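You operate a simulated robot arm through the tools that you are given. There is no shell and no other tool. Be economical: measure what you need, move in short steps, check, and stop when the job is done.

You run a simulated robot arm. Do the job below in one go: nothing can be reset, and whatever is moved stays where it is left.

## Task
Swap the empty core on the feeder for the white tape and feed out 50 mm.
Fine: the core goes in the black tray; set the brake to the colour of the tape before feeding.

It is judged by the outcome, as a careful person would: the job done as asked, and still so three seconds after it is handed in. It fails if anything else is knocked over, pushed out of place, dropped, spilled or broken.

## Robot
A 7-joint arm with a two-finger parallel gripper, fixed in place. Base frame: the origin is at the foot of the arm, x ahead of it, y to its left, z up; the work surface is at about z = 0. Units: mm, degrees, N and s.
With the tool pointing down near the work surface it reaches from about 240 to 620 mm from the base axis. Its first joint turns from -66.0 to 66.0 degrees. Payload 2.6 kg.
The tool frame sits at the grasp point between the pads (the TCP): z along the fingers, y along the line on which they close. The tips reach 30 mm beyond it. The gripper opens to 94 mm. The fingers are 28 mm wide and 10 mm thick; the gripper's body (50 by 96 mm) begins 55 mm behind the TCP.
Orientation is told as [roll, pitch, yaw] about the base's x, y, z axes, in that order, counted from this pose: with the fingers straight down and closing along the base's y, the tool's x points along the base's -x, its y along +y and its z along -z.

## Interface
- The arm moves only by the tool play_rows. Its argument "rows" is a list of rows, each an object (a shift or turn left out is 0, a gripper value left out holds the last) with "fingers": the finger opening in mm, from 0 to 94; "xyz": the shift along the base's x, y, z in mm, a list of three; "turn": the turn, a rotation vector about the base's x, y, z in degrees, a list of three. In form: [{"fingers": fingers, "xyz": [dx, dy, dz], "turn": [rx, ry, rz]}, ...]. A call has 1 to 12 rows; each row shifts and turns the commanded pose from where the row before left it. Each row takes 0.2 s and may step no farther than 50 mm and 8.6 degrees from the row before; otherwise, or with a gripper value out of range, the whole call is refused. A pose out of reach is approached as far as the arm can. The call stops where the force on the tool passes 40 N (or 10 N more than at its start, if that is more) or the arm is blocked; 0.2 s more then pass. The fingers move at their own pace (about 72 mm/s each) and stop on an object; they squeeze with about 33 N. The grip force told is the motor's: it shows also when the fingers shut on nothing. Time passes only in rows, and 0.2 s behind the last, so rows that do not move let the fingers close. The reply holds the time, the measured pose of the TCP, the force on the tool along the base axes, the opening and the grip force, in the units named above and with some noise.
- Cameras (640 x 400 px; columns grow to the right, rows downward): "scene" is fixed at [12, 414.6, 577.6]; the picture's right is [-0.93, -0.36, 0.00], its down [-0.16, 0.41, -0.90] and it looks along [0.32, -0.84, -0.44] (base axes); focal length 373 px, centre (320, 200). "wrist" rides on the gripper at [-37, 0, -58] in the tool frame; the picture's right is [0.00, -1.00, 0.00], its down [0.97, 0.00, -0.24] and it looks along [0.24, 0.00, 0.97] (tool axes); focal length 218 px, centre (320, 200).
- camera(camera): a new picture of that camera. No time passes.
- measure_at(camera, pixels): for up to 12 pixels [column, row] of the newest picture of that camera ("zoom" is the newest enlarged one), the place [x, y, z] in the base frame of the surface seen there, good to about 3 mm. No time passes.
- close_up(camera, box): a new picture of the part [left, top, right, bottom] of that camera's present view, enlarged. No time passes.
- job_done(): hands the job in; it is judged then, once.

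Go step by step. Measure first, check grasps and placings, and put right what went wrong. The budget is 80 turns and 38 pictures, counting those below and the enlarged ones. Unless the task says otherwise, let go and move clear before handing in, and close with one line.

The tools are called after "Emit:" as a command line: name --argument value ..., lists and objects as JSON in quotes. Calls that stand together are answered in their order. play_rows: Moves the arm, as the interface text tells. Its arguments: {"type":"object","properties":{"rows":{"type":"array"}},"required":["rows"]} The other tools are called the same way: camera (camera) takes a picture; measure_at (camera, pixels) gives the place of the surface under pixels of a picture; close_up (camera, box) takes an enlarged picture of a part of a camera's view; job_done () hands the job in.

At the start:

```text
clock: 0.0
eef_pos: [384.1, -146.9, 330.3]
tcp_rot: [0.0, 0.0, 0.0]
wrist_force: [0.3, 0.4, 1.0]
grip_width: 93.8
gripper_force: 0.2
```

scene: 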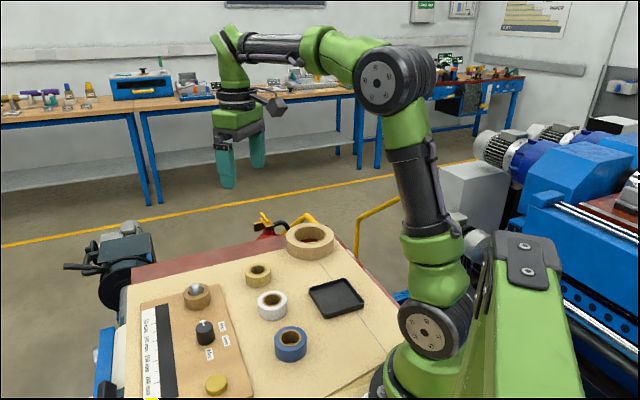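
wrist: 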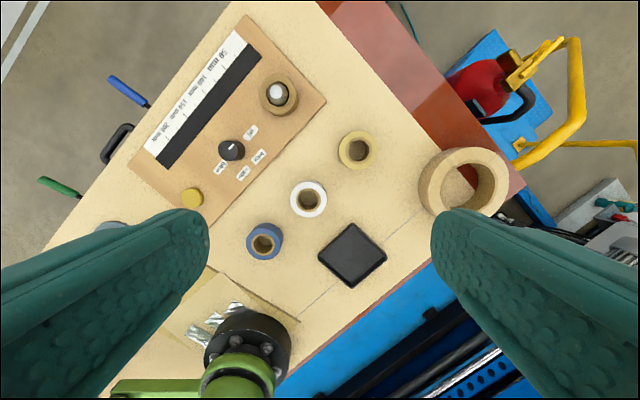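

The pictures show the feeder board with the core on a spindle (scene 197,295), a brake knob (205,330), a yellow button (216,383), the white tape (272,305) and the black tray (336,298). I'll zoom in to read the labels.

Emit:
close_up --camera "scene" --box '[120, 250, 380, 400]'

Emit:
close_up --camera "wrist" --box '[120, 10, 400, 290]'

Emit:
measure_at --camera "wrist" --pixels '[[278, 91], [280, 105], [232, 150], [192, 197], [308, 199], [308, 184], [352, 255], [250, 131], [222, 166], [245, 170], [260, 156], [308, 214]]'

Emit:
measure_at --camera "scene" --pixels '[[196, 289], [197, 304], [205, 325], [216, 381], [272, 297], [272, 318], [336, 298], [160, 320], [158, 390], [183, 290], [210, 292], [197, 285]]'

```text
2.46 times, centred on (250, 325) of scene
```

zoom: 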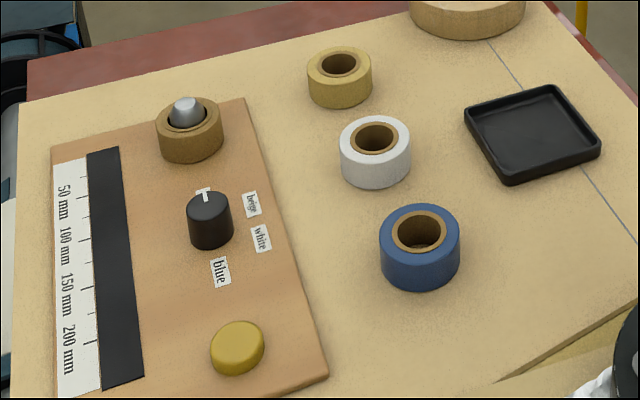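

```text
1.43 times, centred on (260, 150) of wrist
```

zoom: 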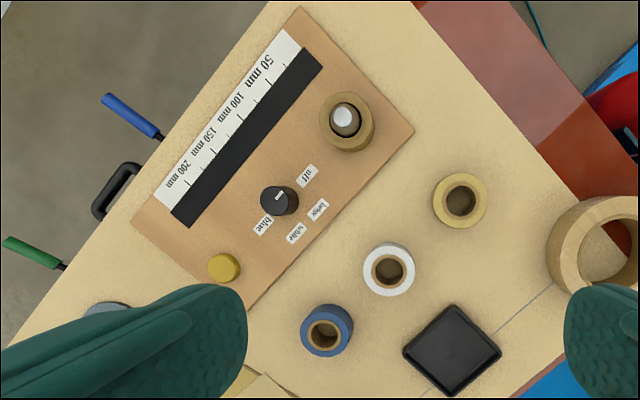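

```text
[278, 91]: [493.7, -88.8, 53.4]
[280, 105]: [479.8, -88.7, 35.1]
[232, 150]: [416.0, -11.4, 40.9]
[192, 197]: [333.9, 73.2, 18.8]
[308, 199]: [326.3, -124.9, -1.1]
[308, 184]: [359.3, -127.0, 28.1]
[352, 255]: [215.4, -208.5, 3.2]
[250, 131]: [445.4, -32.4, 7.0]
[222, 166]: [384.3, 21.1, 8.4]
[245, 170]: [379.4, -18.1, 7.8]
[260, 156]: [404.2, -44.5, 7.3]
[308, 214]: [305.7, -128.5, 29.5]
```

```text
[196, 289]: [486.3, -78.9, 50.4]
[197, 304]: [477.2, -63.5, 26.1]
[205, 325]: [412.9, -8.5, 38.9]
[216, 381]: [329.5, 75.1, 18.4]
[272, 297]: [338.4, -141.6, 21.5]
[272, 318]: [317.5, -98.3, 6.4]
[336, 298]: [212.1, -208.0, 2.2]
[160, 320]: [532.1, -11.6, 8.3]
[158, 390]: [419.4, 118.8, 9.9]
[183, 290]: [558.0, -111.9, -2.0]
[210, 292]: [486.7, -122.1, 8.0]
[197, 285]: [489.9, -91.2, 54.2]
```

The knob points at "off", with beige, white and blue following clockwise from above; the yellow button is presumably the feed. Next I'll measure the rims of the core and the white tape in the zoom picture.

Emit:
measure_at --camera "zoom" --pixels '[[323, 122], [374, 122], [346, 95], [348, 143], [366, 268], [411, 268], [388, 245], [388, 291], [277, 188], [280, 196], [342, 116], [224, 265]]'

Emit:
measure_at --camera "zoom" --pixels '[[452, 306], [500, 352], [452, 394], [404, 350], [451, 350], [262, 200], [297, 196], [280, 213], [326, 336], [461, 201], [208, 266], [240, 266]]'

```text
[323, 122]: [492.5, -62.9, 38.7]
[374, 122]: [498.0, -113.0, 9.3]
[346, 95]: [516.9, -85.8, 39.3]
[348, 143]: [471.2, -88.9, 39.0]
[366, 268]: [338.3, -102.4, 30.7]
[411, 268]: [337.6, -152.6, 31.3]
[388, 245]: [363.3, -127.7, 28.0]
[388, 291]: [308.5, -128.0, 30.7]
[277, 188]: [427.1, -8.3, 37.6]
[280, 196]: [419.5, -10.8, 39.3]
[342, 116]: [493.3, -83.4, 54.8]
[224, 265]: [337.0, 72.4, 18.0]
```

```text
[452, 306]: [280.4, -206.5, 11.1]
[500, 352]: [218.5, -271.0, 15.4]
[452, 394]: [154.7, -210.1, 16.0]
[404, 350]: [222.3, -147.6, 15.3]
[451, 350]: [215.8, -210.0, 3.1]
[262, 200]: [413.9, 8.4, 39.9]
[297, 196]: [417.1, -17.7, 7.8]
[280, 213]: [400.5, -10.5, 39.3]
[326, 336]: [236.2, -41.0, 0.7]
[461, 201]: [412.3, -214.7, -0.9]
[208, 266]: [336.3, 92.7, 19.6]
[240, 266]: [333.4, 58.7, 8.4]
```

The core is centred near (494,-88), z 8–39, about 48 mm wide; the white tape near (336,-127), z 0–31, about 50 mm wide; the tray at (217,-209). I'll move above the core and look.

Emit:
play_rows --rows '[{"fingers": 80, "xyz": [22, 12, -40]}, {"xyz": [22, 12, -40]}, {"xyz": [22, 12, -40]}, {"xyz": [22, 12, -40]}, {"xyz": [22, 11, -40]}, {}, {}]'

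Emit:
camera --camera "wrist"

```text
clock: 1.6
eef_pos: [493.9, -89.6, 126.4]
tcp_rot: [0.0, -0.1, -0.1]
wrist_force: [0.7, -0.8, 0.7]
grip_width: 80.0
gripper_force: 0.1
```

```text
33 pictures are left
```

wrist: 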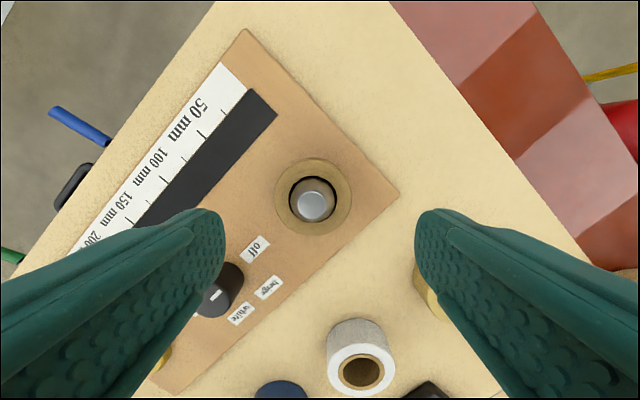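

The core (313,195) is almost centred between the fingers; I'll measure its rim here before going down.

Emit:
measure_at --camera "wrist" --pixels '[[278, 195], [349, 195], [313, 161], [313, 229], [313, 205], [282, 180], [345, 180]]'

```text
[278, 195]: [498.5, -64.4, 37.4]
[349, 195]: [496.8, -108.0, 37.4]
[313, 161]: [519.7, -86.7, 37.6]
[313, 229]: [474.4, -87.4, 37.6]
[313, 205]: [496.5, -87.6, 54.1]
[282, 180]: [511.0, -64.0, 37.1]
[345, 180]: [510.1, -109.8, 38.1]
```

The centre is (497,-87), top at 38. I'll shift to it, go down to z 42 and close.

Emit:
play_rows --rows '[{"xyz": [3, 2.5, -20]}, {"xyz": [0, 0, -25]}, {"xyz": [0, 0, -20]}, {"xyz": [0, 0, -19]}, {}, {"fingers": 40}, {}, {}]'

```text
clock: 3.4
eef_pos: [495.9, -86.2, 46.1]
tcp_rot: [-0.1, -0.1, 0.0]
wrist_force: [0.5, 0.3, 0.1]
grip_width: 53.2
gripper_force: 32.9
```

Fingers closed on the core at 53 mm with a firm grip. I'll lift straight up off the spindle.

Emit:
play_rows --rows '[{"xyz": [0, 0, 15]}, {"xyz": [0, 0, 20]}, {"xyz": [0, 0, 30]}, {"xyz": [0, 0, 30]}, {}]'

Emit:
camera --camera "scene"

```text
clock: 4.6
eef_pos: [498.0, -84.9, 142.1]
tcp_rot: [-0.1, 0.0, 0.0]
wrist_force: [-0.3, 0.1, -0.5]
grip_width: 53.1
gripper_force: 32.8
```

```text
32 pictures are left
```

scene: 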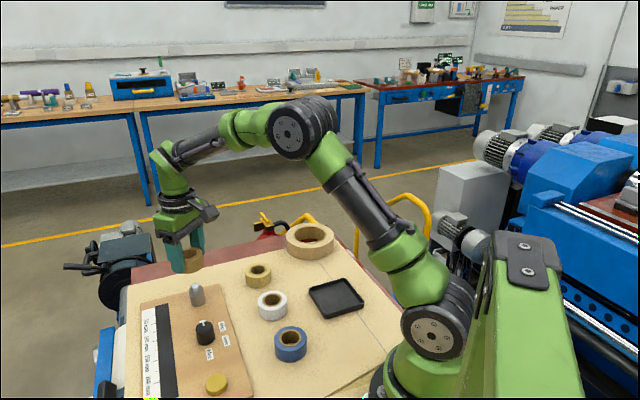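

The core is held clear of the bare spindle (197,295). I'll carry it over the tray.

Emit:
play_rows --rows '[{"xyz": [-35, -15.4, 0]}, {"xyz": [-35, -15.4, 0]}, {"xyz": [-35, -15.4, 0]}, {"xyz": [-35, -15.4, 0]}, {"xyz": [-35, -15.4, 0]}, {"xyz": [-35, -15.4, 0]}, {"xyz": [-35, -15.4, 0]}, {"xyz": [-35, -15.4, 0]}, {}]'

Emit:
camera --camera "wrist"

Emit:
camera --camera "scene"

```text
clock: 6.6
eef_pos: [213.9, -207.9, 140.8]
tcp_rot: [0.1, 0.0, 0.0]
wrist_force: [0.1, -0.5, 0.6]
grip_width: 53.4
gripper_force: 32.9
```

```text
31 pictures are left
```

wrist: 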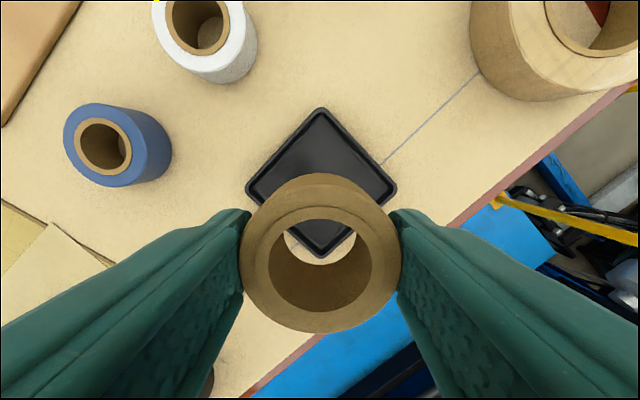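

```text
30 pictures are left
```

scene: 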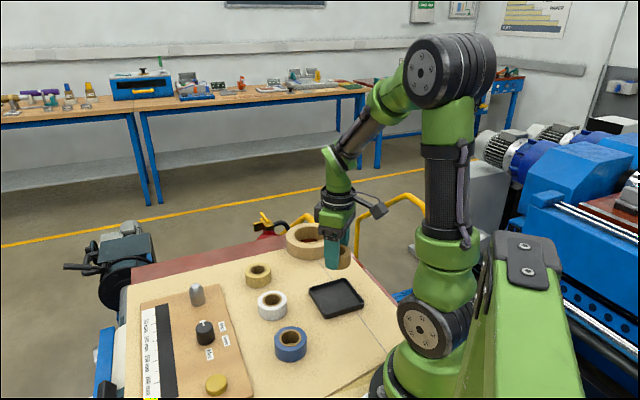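

The core hangs above the tray; I'll check the tray's corners from here.

Emit:
measure_at --camera "wrist" --pixels '[[320, 110], [249, 190], [394, 189], [320, 160], [103, 146]]'

Emit:
measure_at --camera "scene" --pixels '[[310, 291], [347, 280], [364, 305], [325, 317], [336, 298]]'

```text
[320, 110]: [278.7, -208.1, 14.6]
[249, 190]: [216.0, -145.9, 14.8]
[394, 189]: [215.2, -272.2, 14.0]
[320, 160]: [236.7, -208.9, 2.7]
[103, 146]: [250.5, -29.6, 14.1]
```

```text
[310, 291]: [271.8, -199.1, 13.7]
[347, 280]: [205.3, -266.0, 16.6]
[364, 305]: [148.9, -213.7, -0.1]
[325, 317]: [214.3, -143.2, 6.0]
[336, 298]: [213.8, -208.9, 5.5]
```

The tray is centred at (216,-209) with its floor at about 3. I'll lower until the core touches it.

Emit:
play_rows --rows '[{"xyz": [0, 0, -30]}, {"xyz": [0, 0, -30]}, {"xyz": [0, 0, -20]}, {"xyz": [0, 0, -12]}, {"xyz": [0, 0, -5]}, {"xyz": [0, 0, -2]}, {}]'

```text
clock: 8.2
eef_pos: [216.0, -209.0, 42.0]
tcp_rot: [0.0, 0.0, 0.0]
wrist_force: [-0.1, 0.1, -0.7]
grip_width: 53.4
gripper_force: 33.1
```

No contact force yet at z 42; I'll inch down in 1 mm steps.

Emit:
play_rows --rows '[{"xyz": [0, 0, -1]}, {}, {"xyz": [0, 0, -1]}, {}]'

```text
clock: 9.2
eef_pos: [216.0, -208.9, 41.2]
tcp_rot: [0.0, 0.0, -0.1]
wrist_force: [-4.9, 5.3, 15.4]
grip_width: 53.0
gripper_force: 33.3
```

The force of 15 N says the core is resting on the tray floor. I'll open to 64, lift away and look.

Emit:
play_rows --rows '[{"fingers": 64}, {}, {"xyz": [0, 0, 15]}, {"xyz": [0, 0, 35]}, {"xyz": [0, 0, 40]}, {"xyz": [30, 20, 0]}, {"xyz": [30, 20, 0]}, {"xyz": [30, 20, 0], "fingers": 80}, {"xyz": [29, 22, 0]}, {}]'

Emit:
camera --camera "scene"

Emit:
camera --camera "wrist"

```text
clock: 11.4
eef_pos: [338.1, -127.6, 128.3]
tcp_rot: [0.0, 0.0, 0.0]
wrist_force: [-0.9, -0.4, -0.1]
grip_width: 80.1
gripper_force: 0.1
```

```text
29 pictures are left
```

scene: 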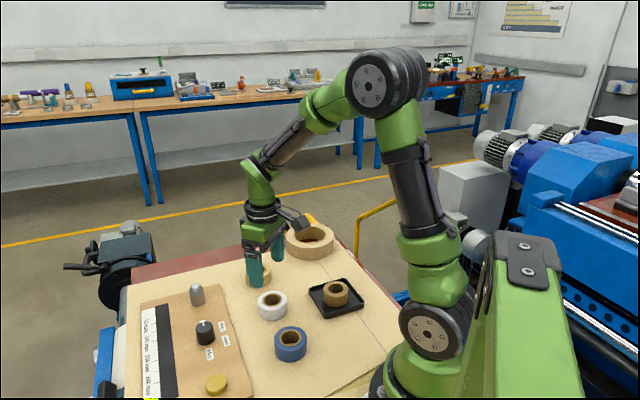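

```text
28 pictures are left
```

wrist: 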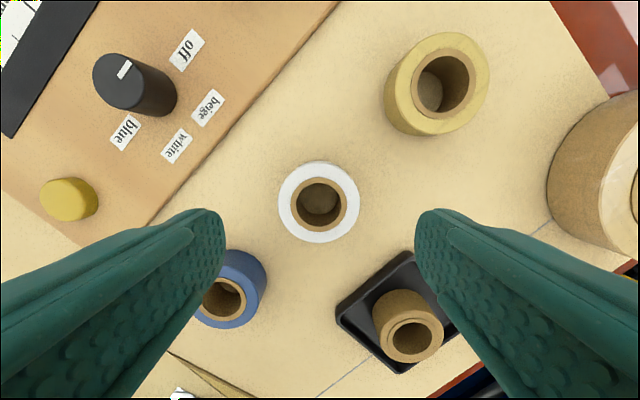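

The core sits in the tray (335,293). The white tape (319,202) is centred between the fingers; I'll measure it and the neighbouring blue one.

Emit:
measure_at --camera "wrist" --pixels '[[281, 202], [357, 202], [319, 164], [319, 240], [225, 300], [262, 268], [124, 70], [131, 62], [118, 78], [318, 205]]'

```text
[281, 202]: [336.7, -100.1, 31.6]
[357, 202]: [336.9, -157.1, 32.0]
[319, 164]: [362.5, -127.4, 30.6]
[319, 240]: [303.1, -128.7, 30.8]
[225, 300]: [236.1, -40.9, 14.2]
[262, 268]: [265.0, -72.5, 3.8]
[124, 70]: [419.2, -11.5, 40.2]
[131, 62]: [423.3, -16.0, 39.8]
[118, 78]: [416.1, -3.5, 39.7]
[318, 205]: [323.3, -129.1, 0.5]
```

The white tape is centred at (335,-128), 57 mm wide. I'll go down and grip it.

Emit:
play_rows --rows '[{"xyz": [-1, -0.5, -30]}, {"xyz": [0, 0, -30]}, {"xyz": [0, 0, -20]}, {"xyz": [0, 0, -12]}, {}, {"fingers": 45}, {}, {}, {"xyz": [0, 0, 20]}, {"xyz": [0, 0, 40]}, {"xyz": [0, 0, 42]}, {}]'

Emit:
camera --camera "wrist"

```text
clock: 14.0
eef_pos: [336.1, -125.8, 139.6]
tcp_rot: [-0.1, 0.0, 0.0]
wrist_force: [0.5, -0.5, 0.8]
grip_width: 60.8
gripper_force: 33.1
```

```text
27 pictures are left
```

wrist: 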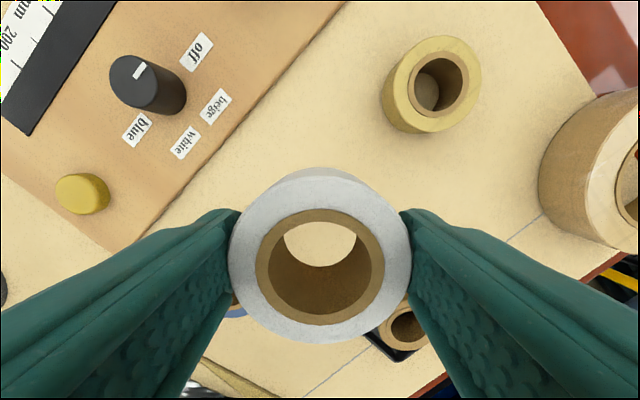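

The tape is held at 61 mm. I'll measure where its hole sits relative to the TCP.

Emit:
measure_at --camera "wrist" --pixels '[[320, 211], [320, 324], [257, 265], [384, 265], [320, 178], [320, 341], [232, 265], [409, 265]]'

Emit:
measure_at --camera "scene" --pixels '[[197, 287], [191, 300], [204, 300], [197, 292]]'

```text
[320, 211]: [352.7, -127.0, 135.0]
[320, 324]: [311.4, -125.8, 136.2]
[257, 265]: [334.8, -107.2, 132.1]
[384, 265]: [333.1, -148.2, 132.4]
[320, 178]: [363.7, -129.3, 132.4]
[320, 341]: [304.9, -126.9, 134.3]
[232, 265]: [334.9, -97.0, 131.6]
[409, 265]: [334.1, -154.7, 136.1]
```

```text
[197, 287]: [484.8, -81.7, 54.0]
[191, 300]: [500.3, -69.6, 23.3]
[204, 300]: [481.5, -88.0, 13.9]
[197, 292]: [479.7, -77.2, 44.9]
```

The tape centre is about (334,-127.5), matching the TCP. I'll carry it to above the spindle at (496,-87) and look.

Emit:
play_rows --rows '[{"xyz": [40, 10.3, 0]}, {"xyz": [40, 10.3, 0]}, {"xyz": [40, 10.3, 0]}, {"xyz": [41.5, 10.4, 0]}, {}, {}]'

Emit:
camera --camera "wrist"

Emit:
close_up --camera "scene" --box '[120, 220, 300, 400]'

```text
clock: 15.4
eef_pos: [497.7, -86.2, 139.9]
tcp_rot: [0.1, 0.1, 0.1]
wrist_force: [-0.3, 0.0, -0.6]
grip_width: 60.8
gripper_force: 32.6
```

```text
26 pictures are left
```

wrist: 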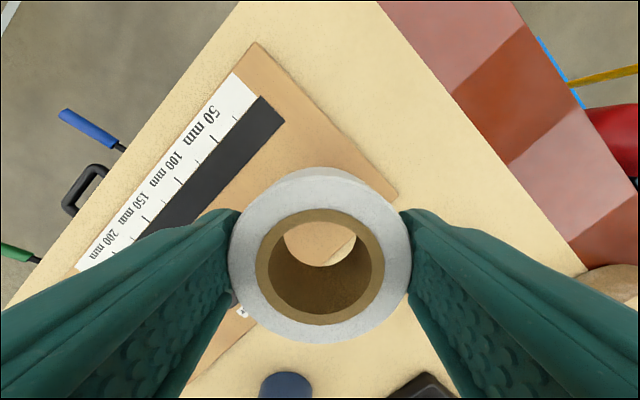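

```text
2.22 times, centred on (210, 310) of scene
```

zoom: 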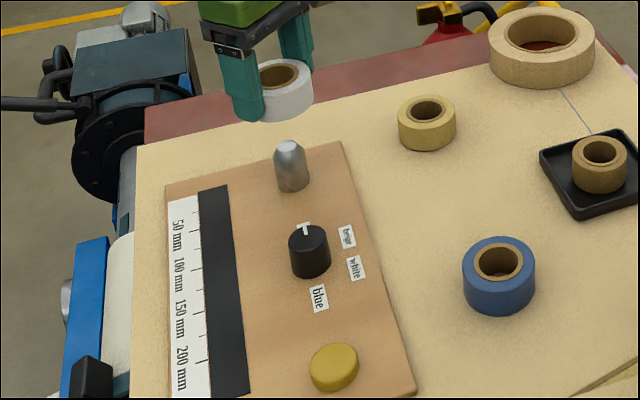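

The spindle stands bare at zoom (290,165). I'll measure its top for the centre.

Emit:
measure_at --camera "zoom" --pixels '[[290, 144], [283, 146], [297, 146], [290, 149], [277, 175], [306, 175], [291, 175], [291, 187]]'

```text
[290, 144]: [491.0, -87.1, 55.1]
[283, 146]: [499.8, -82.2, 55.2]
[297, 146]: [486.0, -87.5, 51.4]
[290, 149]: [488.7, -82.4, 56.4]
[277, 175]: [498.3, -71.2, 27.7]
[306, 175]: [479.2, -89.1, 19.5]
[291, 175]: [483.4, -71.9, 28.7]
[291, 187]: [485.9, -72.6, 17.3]
```

Scene and wrist readings put the spindle near (495,-86), so the tape is above it. I'll lower gently, watching the force.

Emit:
play_rows --rows '[{"xyz": [-1, 0.5, -20]}, {"xyz": [0, 0, -20]}, {"xyz": [0, 0, -6]}, {"xyz": [0, 0, -5]}, {"xyz": [0, 0, -5]}, {"xyz": [0, 0, -5]}, {}]'

Emit:
camera --camera "wrist"

```text
clock: 17.0
eef_pos: [495.7, -85.7, 79.4]
tcp_rot: [0.1, 0.0, 0.0]
wrist_force: [0.3, -0.5, -1.4]
grip_width: 60.6
gripper_force: 32.8
```

```text
24 pictures are left
```

wrist: 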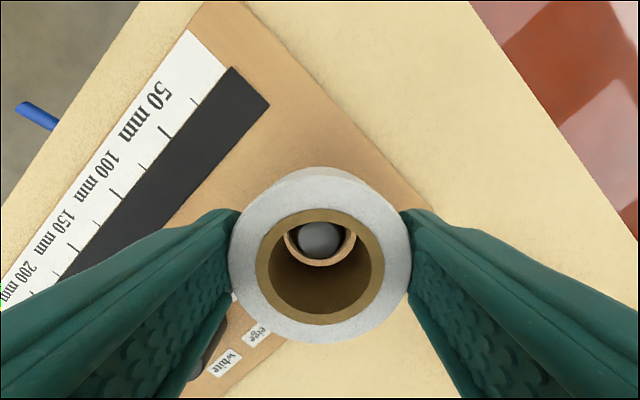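

The spindle tip is inside the hole (320,238) with no contact. I'll continue down.

Emit:
play_rows --rows '[{"xyz": [0, 0, -8]}, {"xyz": [0, 0, -8]}, {"xyz": [0, 0, -8]}, {"xyz": [0, 0, -6]}, {"xyz": [0, 0, -2]}, {}]'

```text
clock: 18.4
eef_pos: [495.6, -85.5, 47.5]
tcp_rot: [0.0, -0.1, 0.1]
wrist_force: [2.5, 2.3, 0.6]
grip_width: 60.5
gripper_force: 33.3
```

Emit:
play_rows --rows '[{"xyz": [0, 0, -1]}, {}, {"xyz": [0, 0, -1]}, {}]'

```text
clock: 19.4
eef_pos: [495.3, -85.4, 45.7]
tcp_rot: [0.0, 0.1, 0.1]
wrist_force: [0.1, -0.1, -0.3]
grip_width: 60.9
gripper_force: 33.4
```

No seat contact yet at z 45.7; a little further down.

Emit:
play_rows --rows '[{"xyz": [0, 0, -1]}, {}, {"xyz": [0, 0, -1]}, {}]'

```text
clock: 20.4
eef_pos: [496.0, -86.3, 44.2]
tcp_rot: [0.0, -0.2, -0.1]
wrist_force: [-13.9, 1.1, 33.1]
grip_width: 60.9
gripper_force: 33.4
```

Now 33 N upward: the tape is seated on the board. I'll release, rise straight up and look.

Emit:
play_rows --rows '[{"fingers": 78}, {}, {"xyz": [0, 0, 15]}, {"xyz": [0, 0, 35]}, {"xyz": [0, 0, 40]}, {"xyz": [-30, 30, 15]}, {"xyz": [-30, 30, 15]}, {"xyz": [-22, 17, 10]}, {}]'

Emit:
camera --camera "wrist"

Emit:
close_up --camera "scene" --box '[120, 250, 320, 400]'

```text
clock: 22.4
eef_pos: [412.9, -6.3, 171.7]
tcp_rot: [0.0, 0.0, 0.0]
wrist_force: [-0.1, -0.1, -0.7]
grip_width: 78.1
gripper_force: 0.0
```

```text
23 pictures are left
```

wrist: 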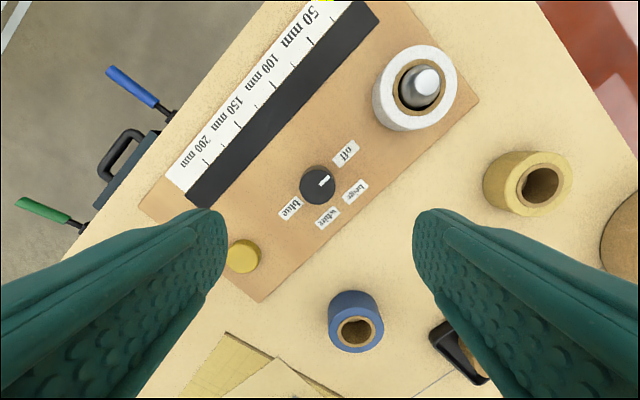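

```text
2.67 times, centred on (220, 325) of scene
```

zoom: 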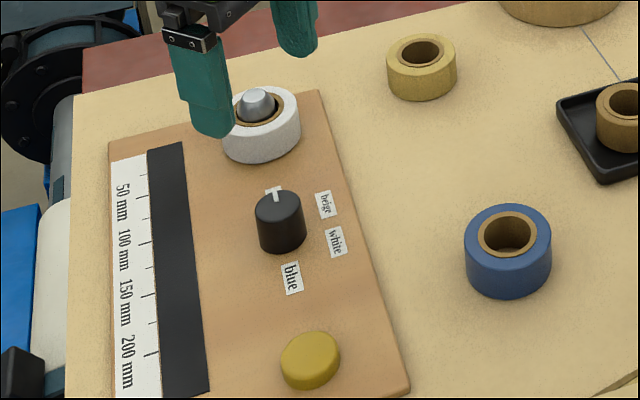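

The white tape is on the spindle. Now the knob at wrist (318,185): I'll measure it and the labels.

Emit:
measure_at --camera "wrist" --pixels '[[318, 183], [300, 185], [336, 185], [318, 167], [318, 203], [327, 178], [319, 185], [346, 152], [355, 192], [327, 217], [291, 208], [242, 257]]'

Emit:
close_up --camera "wrist" --box '[260, 130, 380, 240]'

```text
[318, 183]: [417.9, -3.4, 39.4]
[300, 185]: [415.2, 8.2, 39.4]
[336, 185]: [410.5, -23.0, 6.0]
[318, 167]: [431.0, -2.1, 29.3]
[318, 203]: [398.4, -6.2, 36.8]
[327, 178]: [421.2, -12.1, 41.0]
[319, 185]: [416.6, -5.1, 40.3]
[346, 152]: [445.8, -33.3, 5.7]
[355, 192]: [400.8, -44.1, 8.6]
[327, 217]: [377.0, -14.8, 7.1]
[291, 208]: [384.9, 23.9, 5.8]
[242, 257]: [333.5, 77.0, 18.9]
```

```text
3.64 times, centred on (320, 185) of wrist
```

zoom: 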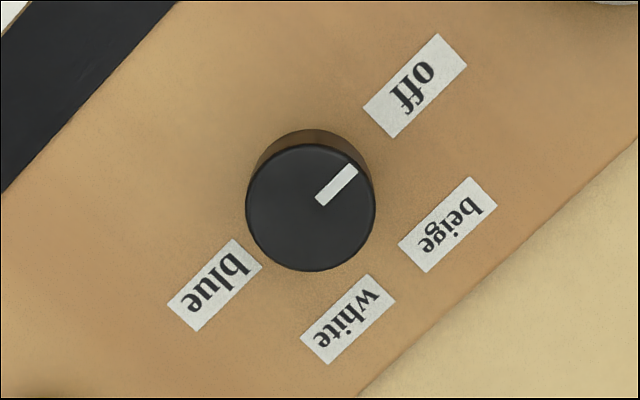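

The pointer is at "off" (about -43°) and labels step about -60° each, so white is roughly a 120° clockwise turn. I'll refine the knob centre from the zoom.

Emit:
measure_at --camera "zoom" --pixels '[[310, 208], [250, 208], [371, 208], [310, 149], [310, 266], [322, 200], [350, 170]]'

Emit:
play_rows --rows '[{"fingers": 50, "turn": [0, 0, 8.5]}, {"turn": [0, 0, 8.5]}, {"turn": [0, 0, 8.5]}, {"turn": [0, 0, 8.5]}, {"turn": [0, 0, 8.5]}, {"turn": [0, 0, 8.5]}, {"turn": [0, 0, 9], "xyz": [0, 0, 0]}]'

```text
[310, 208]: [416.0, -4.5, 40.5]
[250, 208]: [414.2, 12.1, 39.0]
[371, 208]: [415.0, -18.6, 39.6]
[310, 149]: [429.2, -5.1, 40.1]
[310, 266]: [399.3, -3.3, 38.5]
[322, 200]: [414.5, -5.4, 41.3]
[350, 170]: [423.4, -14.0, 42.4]
```

```text
refused: row 7 steps farther than a row can; nothing moved
```

The centre is about (414.5,-4.5) with radius 15. I'll turn to +60° and centre over it.

Emit:
play_rows --rows '[{"fingers": 52, "turn": [0, 0, 8.5], "xyz": [1, 3.5, -10]}, {"turn": [0, 0, 8.5], "xyz": [0, 0, -10]}, {"turn": [0, 0, 8.5], "xyz": [0, 0, -10]}, {"turn": [0, 0, 8.5], "xyz": [0, 0, -10]}, {"turn": [0, 0, 8.5], "xyz": [0, 0, -10]}, {"turn": [0, 0, 8.5], "xyz": [0, 0, -10]}, {"turn": [0, 0, 8.5]}, {}]'

Emit:
camera --camera "wrist"

```text
clock: 24.2
eef_pos: [413.9, -4.1, 112.3]
tcp_rot: [0.0, 0.0, 59.7]
wrist_force: [0.6, 0.3, -0.9]
grip_width: 52.0
gripper_force: 0.0
```

```text
20 pictures are left
```

wrist: 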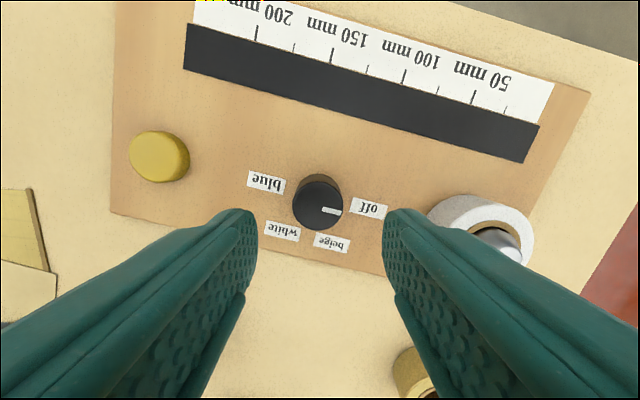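

The knob (318,204) is centred between the fingers. I'll go down to z 46, grip it and start turning clockwise.

Emit:
play_rows --rows '[{"xyz": [0, 0, -25]}, {"xyz": [0, 0, -25]}, {"xyz": [0, 0, -15]}, {}, {"fingers": 20}, {}, {}]'

```text
clock: 25.8
eef_pos: [414.1, -4.3, 47.5]
tcp_rot: [0.2, 0.1, 59.4]
wrist_force: [-15.8, 6.6, 3.5]
grip_width: 32.5
gripper_force: 45.6
```

The knob is gripped, but the side force of (-16, 7) N shows I'm slightly off centre. I'll nudge about 1 mm along it.

Emit:
play_rows --rows '[{"xyz": [-0.9, 0.5, 0]}, {}]'

```text
clock: 26.4
eef_pos: [412.3, -3.2, 48.2]
tcp_rot: [-0.1, -0.1, 59.5]
wrist_force: [-5.5, 11.0, -6.6]
grip_width: 32.9
gripper_force: 45.1
```

Reduced to a small load. Now I'll turn 60° clockwise and check.

Emit:
play_rows --rows '[{"turn": [0, 0, -8.5]}, {"turn": [0, 0, -8.5]}, {"turn": [0, 0, -8.5]}, {"turn": [0, 0, -8.5]}, {"turn": [0, 0, -8.5]}, {"turn": [0, 0, -8.5]}, {"turn": [0, 0, -8.5]}, {}]'

Emit:
camera --camera "wrist"

```text
clock: 28.2
eef_pos: [414.3, -3.8, 46.3]
tcp_rot: [-0.1, 0.1, -0.1]
wrist_force: [-5.0, 12.0, -9.9]
grip_width: 32.5
gripper_force: 45.0
```

```text
19 pictures are left
```

wrist: 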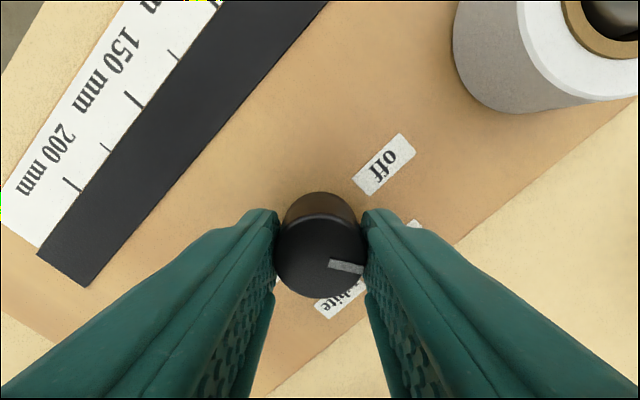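

The pointer moved with the grip and now points at beige. I'll turn another 60°.

Emit:
play_rows --rows '[{"turn": [0, 0, -8.5]}, {"turn": [0, 0, -8.5]}, {"turn": [0, 0, -8.5]}, {"turn": [0, 0, -8.5]}, {"turn": [0, 0, -8.5]}, {"turn": [0, 0, -8.5]}, {"turn": [0, 0, -8.5]}, {}]'

Emit:
play_rows --rows '[{"fingers": 52}, {}, {"xyz": [0, 0, 25]}, {"xyz": [0, 0, 35]}, {"xyz": [0, 0, 35]}, {}]'

Emit:
close_up --camera "wrist" --box '[240, 130, 400, 260]'

```text
clock: 30.0
eef_pos: [414.0, -3.9, 46.7]
tcp_rot: [0.1, 0.1, -59.6]
wrist_force: [-3.5, 11.0, -11.9]
grip_width: 32.6
gripper_force: 45.0
```

```text
clock: 31.4
eef_pos: [414.6, -2.8, 145.2]
tcp_rot: [0.1, 0.1, -59.5]
wrist_force: [-0.1, 0.4, -0.2]
grip_width: 51.9
gripper_force: 0.0
```

```text
3.08 times, centred on (320, 195) of wrist
```

zoom: 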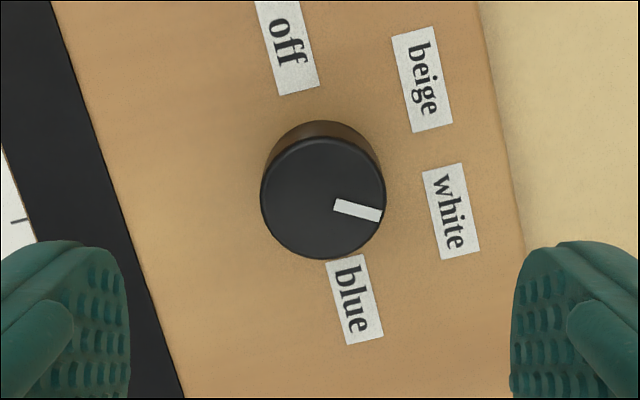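

The pointer now lines up with "white". Next I'll close the fingers and move over the yellow button at (334,75), turning back to yaw 0.

Emit:
play_rows --rows '[{"fingers": 0, "xyz": [-11.5, 11.2, 0], "turn": [0, 0, 8.5]}, {"xyz": [-11.5, 11.2, 0], "turn": [0, 0, 8.5]}, {"xyz": [-11.5, 11.2, 0], "turn": [0, 0, 8.5]}, {"xyz": [-11.5, 11.2, 0], "turn": [0, 0, 8.5]}, {"xyz": [-11.5, 11.2, -20], "turn": [0, 0, 8.5]}, {"xyz": [-11.5, 11.2, -20], "turn": [0, 0, 8.5]}, {"xyz": [-11, 11.2, -20], "turn": [0, 0, 8.5]}, {}]'

Emit:
camera --camera "wrist"

```text
clock: 33.2
eef_pos: [334.2, 72.9, 83.1]
tcp_rot: [0.0, -0.1, 0.1]
wrist_force: [0.8, 0.5, 0.7]
grip_width: 0.1
gripper_force: 33.0
```

```text
17 pictures are left
```

wrist: 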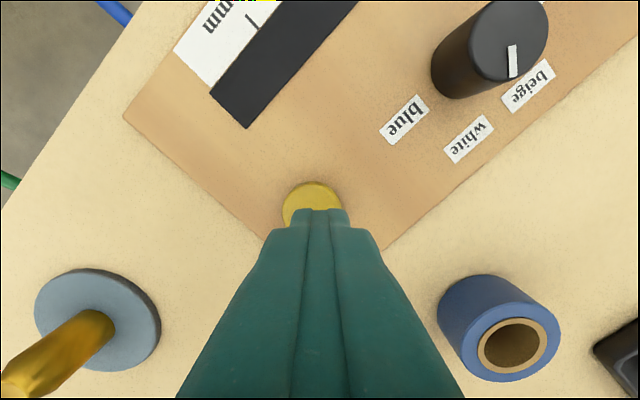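

The fingertips sit above the button (313,205). I'll lower to just above it.

Emit:
play_rows --rows '[{"xyz": [0, 1, -15]}, {"xyz": [0, 0, -14]}, {}]'

```text
clock: 34.0
eef_pos: [334.8, 74.5, 53.4]
tcp_rot: [-0.1, 0.0, -0.1]
wrist_force: [0.0, 0.2, 0.7]
grip_width: 0.1
gripper_force: 33.1
```

Just above the button now. One short press of about 7 mm down and back, then a look at the strip.

Emit:
play_rows --rows '[{"xyz": [0, 0, -4]}, {"xyz": [0, 0, -3]}, {"xyz": [0, 0, 7]}]'

Emit:
close_up --camera "scene" --box '[120, 250, 320, 400]'

```text
clock: 34.8
eef_pos: [334.7, 75.0, 53.8]
tcp_rot: [0.1, 0.0, -0.1]
wrist_force: [-0.2, -0.8, 0.6]
grip_width: 0.0
gripper_force: 33.2
```

```text
2.67 times, centred on (220, 325) of scene
```

zoom: 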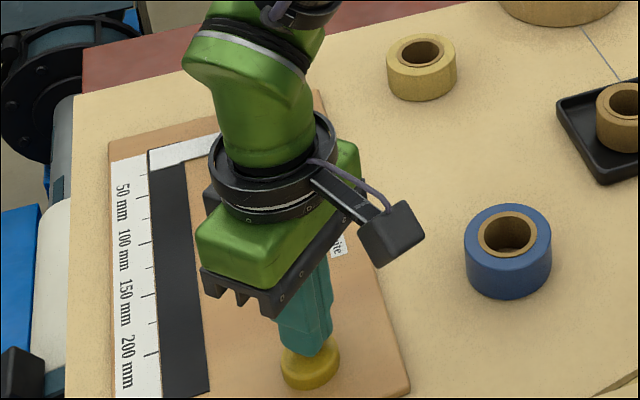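

White tape has emerged over the top of the strip (zoom 165,160). I'll enlarge to read its length against the scale.

Emit:
close_up --camera "scene" --box '[155, 290, 215, 345]'

```text
7.27 times, centred on (185, 318) of scene
```

zoom: 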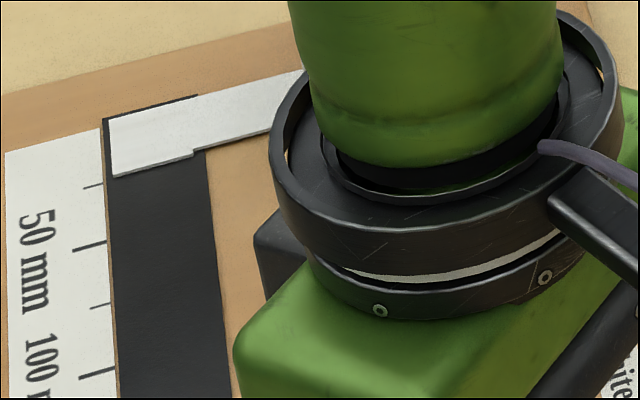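

The tape end (zoom 112,178) is close to the 25 mm tick after one press. I'll measure it and the ticks, then idle briefly to see if it is still moving.

Emit:
measure_at --camera "zoom" --pixels '[[95, 187], [90, 247], [100, 307], [98, 375], [118, 172], [190, 152], [118, 185], [155, 172]]'

Emit:
play_rows --rows '[{}, {}, {}]'

Emit:
close_up --camera "scene" --box '[155, 290, 215, 345]'

```text
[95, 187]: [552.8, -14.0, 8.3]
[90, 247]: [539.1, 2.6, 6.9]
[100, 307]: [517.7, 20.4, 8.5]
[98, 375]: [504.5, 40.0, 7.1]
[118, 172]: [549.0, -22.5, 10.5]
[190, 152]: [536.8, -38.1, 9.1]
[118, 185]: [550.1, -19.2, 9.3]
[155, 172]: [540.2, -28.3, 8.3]
```

```text
clock: 35.6
eef_pos: [334.0, 75.0, 53.6]
tcp_rot: [0.0, 0.1, 0.0]
wrist_force: [0.7, 0.6, 0.4]
grip_width: 0.1
gripper_force: 32.6
```

```text
7.27 times, centred on (185, 318) of scene
```

zoom: 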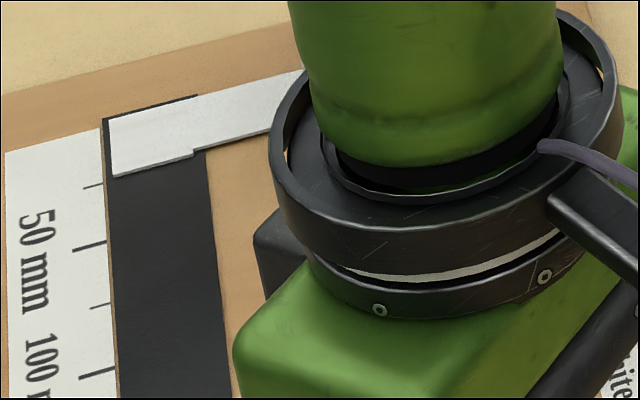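

It stopped, at roughly 20–25 mm. I'll make an identical second press and read again.

Emit:
play_rows --rows '[{"xyz": [0, 0, -4]}, {"xyz": [0, 0, -3]}, {"xyz": [0, 0, 7]}, {}, {}]'

Emit:
close_up --camera "scene" --box '[155, 290, 215, 345]'

```text
clock: 36.8
eef_pos: [334.3, 74.5, 54.1]
tcp_rot: [0.0, 0.0, 0.0]
wrist_force: [0.4, 0.0, 0.1]
grip_width: 0.2
gripper_force: 33.2
```

```text
7.27 times, centred on (185, 318) of scene
```

zoom: 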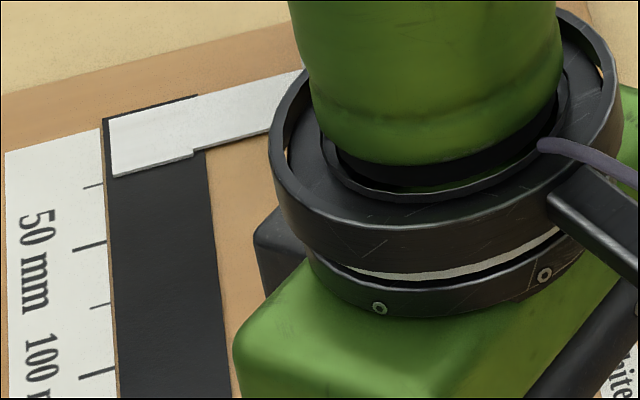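

The tape end is unchanged, so that press may not have reached the switch point. I'll press again, holding to read the force.

Emit:
play_rows --rows '[{"xyz": [0, 0, -4]}, {"xyz": [0, 0, -3]}]'

Emit:
close_up --camera "scene" --box '[155, 290, 215, 345]'

```text
clock: 37.4
eef_pos: [333.5, 74.9, 47.8]
tcp_rot: [-0.1, -0.1, 0.0]
wrist_force: [1.0, 1.7, 2.5]
grip_width: 0.2
gripper_force: 32.4
```

```text
7.27 times, centred on (185, 318) of scene
```

zoom: 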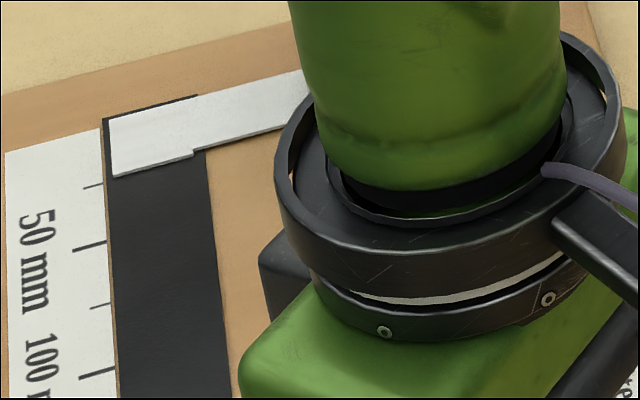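

Light contact only (2.5 N) and no feeding yet. I'll press 1 mm deeper at a time.

Emit:
play_rows --rows '[{"xyz": [0, 0, -1]}, {"xyz": [0, 0, 1]}]'

Emit:
measure_at --camera "zoom" --pixels '[[118, 120], [116, 170], [200, 152], [192, 96], [250, 85], [250, 125], [110, 116], [150, 140]]'

Emit:
close_up --camera "scene" --box '[155, 290, 215, 345]'

```text
clock: 38.0
eef_pos: [333.3, 74.0, 47.8]
tcp_rot: [-0.1, 0.0, 0.0]
wrist_force: [1.9, 0.1, 2.5]
grip_width: 0.0
gripper_force: 32.7
```

```text
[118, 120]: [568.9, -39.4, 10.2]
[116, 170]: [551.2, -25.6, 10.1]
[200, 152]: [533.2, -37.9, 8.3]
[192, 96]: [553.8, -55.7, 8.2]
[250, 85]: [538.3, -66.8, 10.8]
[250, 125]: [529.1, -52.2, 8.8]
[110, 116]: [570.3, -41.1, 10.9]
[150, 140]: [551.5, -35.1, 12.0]
```

```text
7.27 times, centred on (185, 318) of scene
```

zoom: 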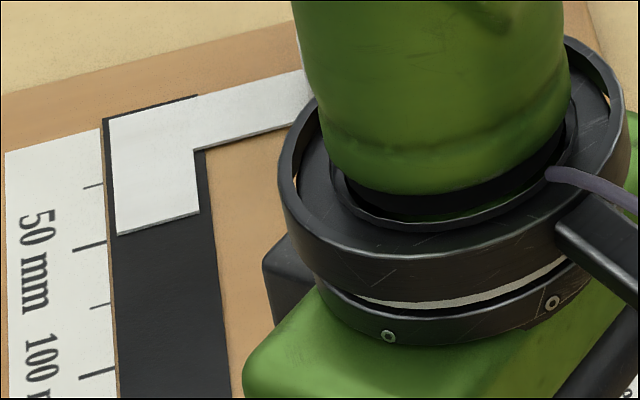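

That press advanced the tape by one step; its end (117,235) is now at the 50 mm tick. I'll lift straight off and verify with a clear view.

Emit:
play_rows --rows '[{"xyz": [0, 0, 20]}, {"xyz": [0, 0, 40]}, {"xyz": [10, -20, 40]}, {"xyz": [30, -30, 20]}, {"xyz": [35, 0, 20]}, {"xyz": [35, 0, 0]}, {}]'

Emit:
camera --camera "wrist"

Emit:
close_up --camera "scene" --box '[120, 250, 380, 400]'

```text
clock: 39.6
eef_pos: [444.5, 24.4, 187.3]
tcp_rot: [0.0, 0.0, 0.1]
wrist_force: [-0.4, 0.1, 0.3]
grip_width: 0.0
gripper_force: 33.1
```

```text
10 pictures are left
```

wrist: 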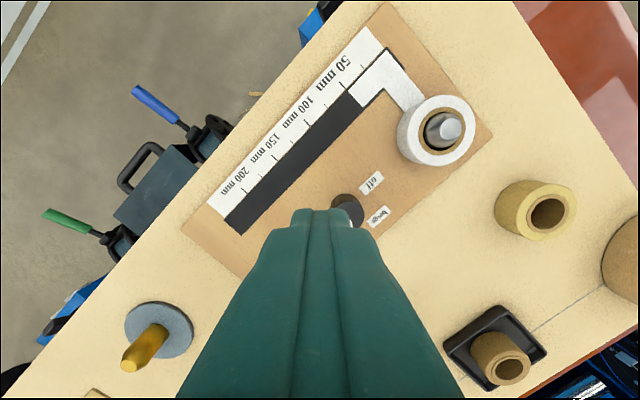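

```text
2.46 times, centred on (250, 325) of scene
```

zoom: 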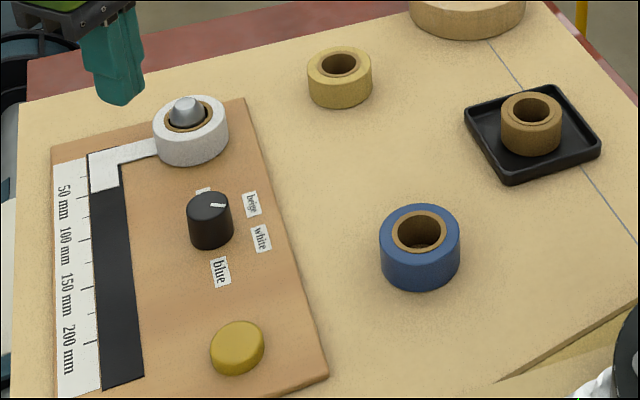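

The view is clear: core in tray, white tape on spindle, and the knob pointer runs rightward, matching the white label's direction. A final enlarged reading of scale and knob.

Emit:
close_up --camera "wrist" --box '[310, 30, 430, 130]'

Emit:
close_up --camera "scene" --box '[185, 310, 245, 370]'

```text
4.00 times, centred on (370, 80) of wrist
```

zoom: 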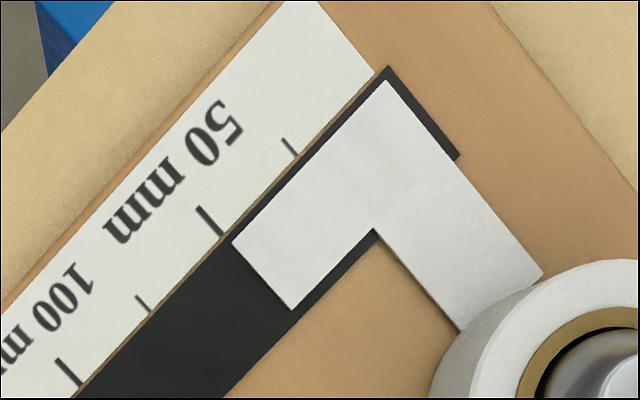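

```text
6.67 times, centred on (215, 340) of scene
```

zoom: 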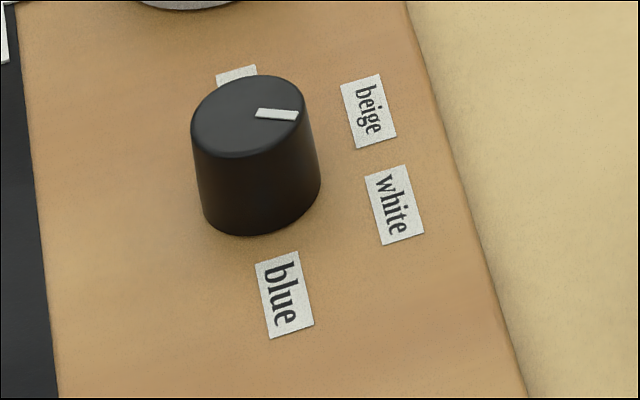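

The tape end (232,243) lines up with the 50 mm tick (222,236), the knob points at white, the core is in the tray and the arm is clear. I'm handing it in.

Emit:
job_done

```text
The job is handed in.
```

The empty core is in the black tray, the white tape is on the feeder with the brake set to white, and 50 mm of tape is fed out.
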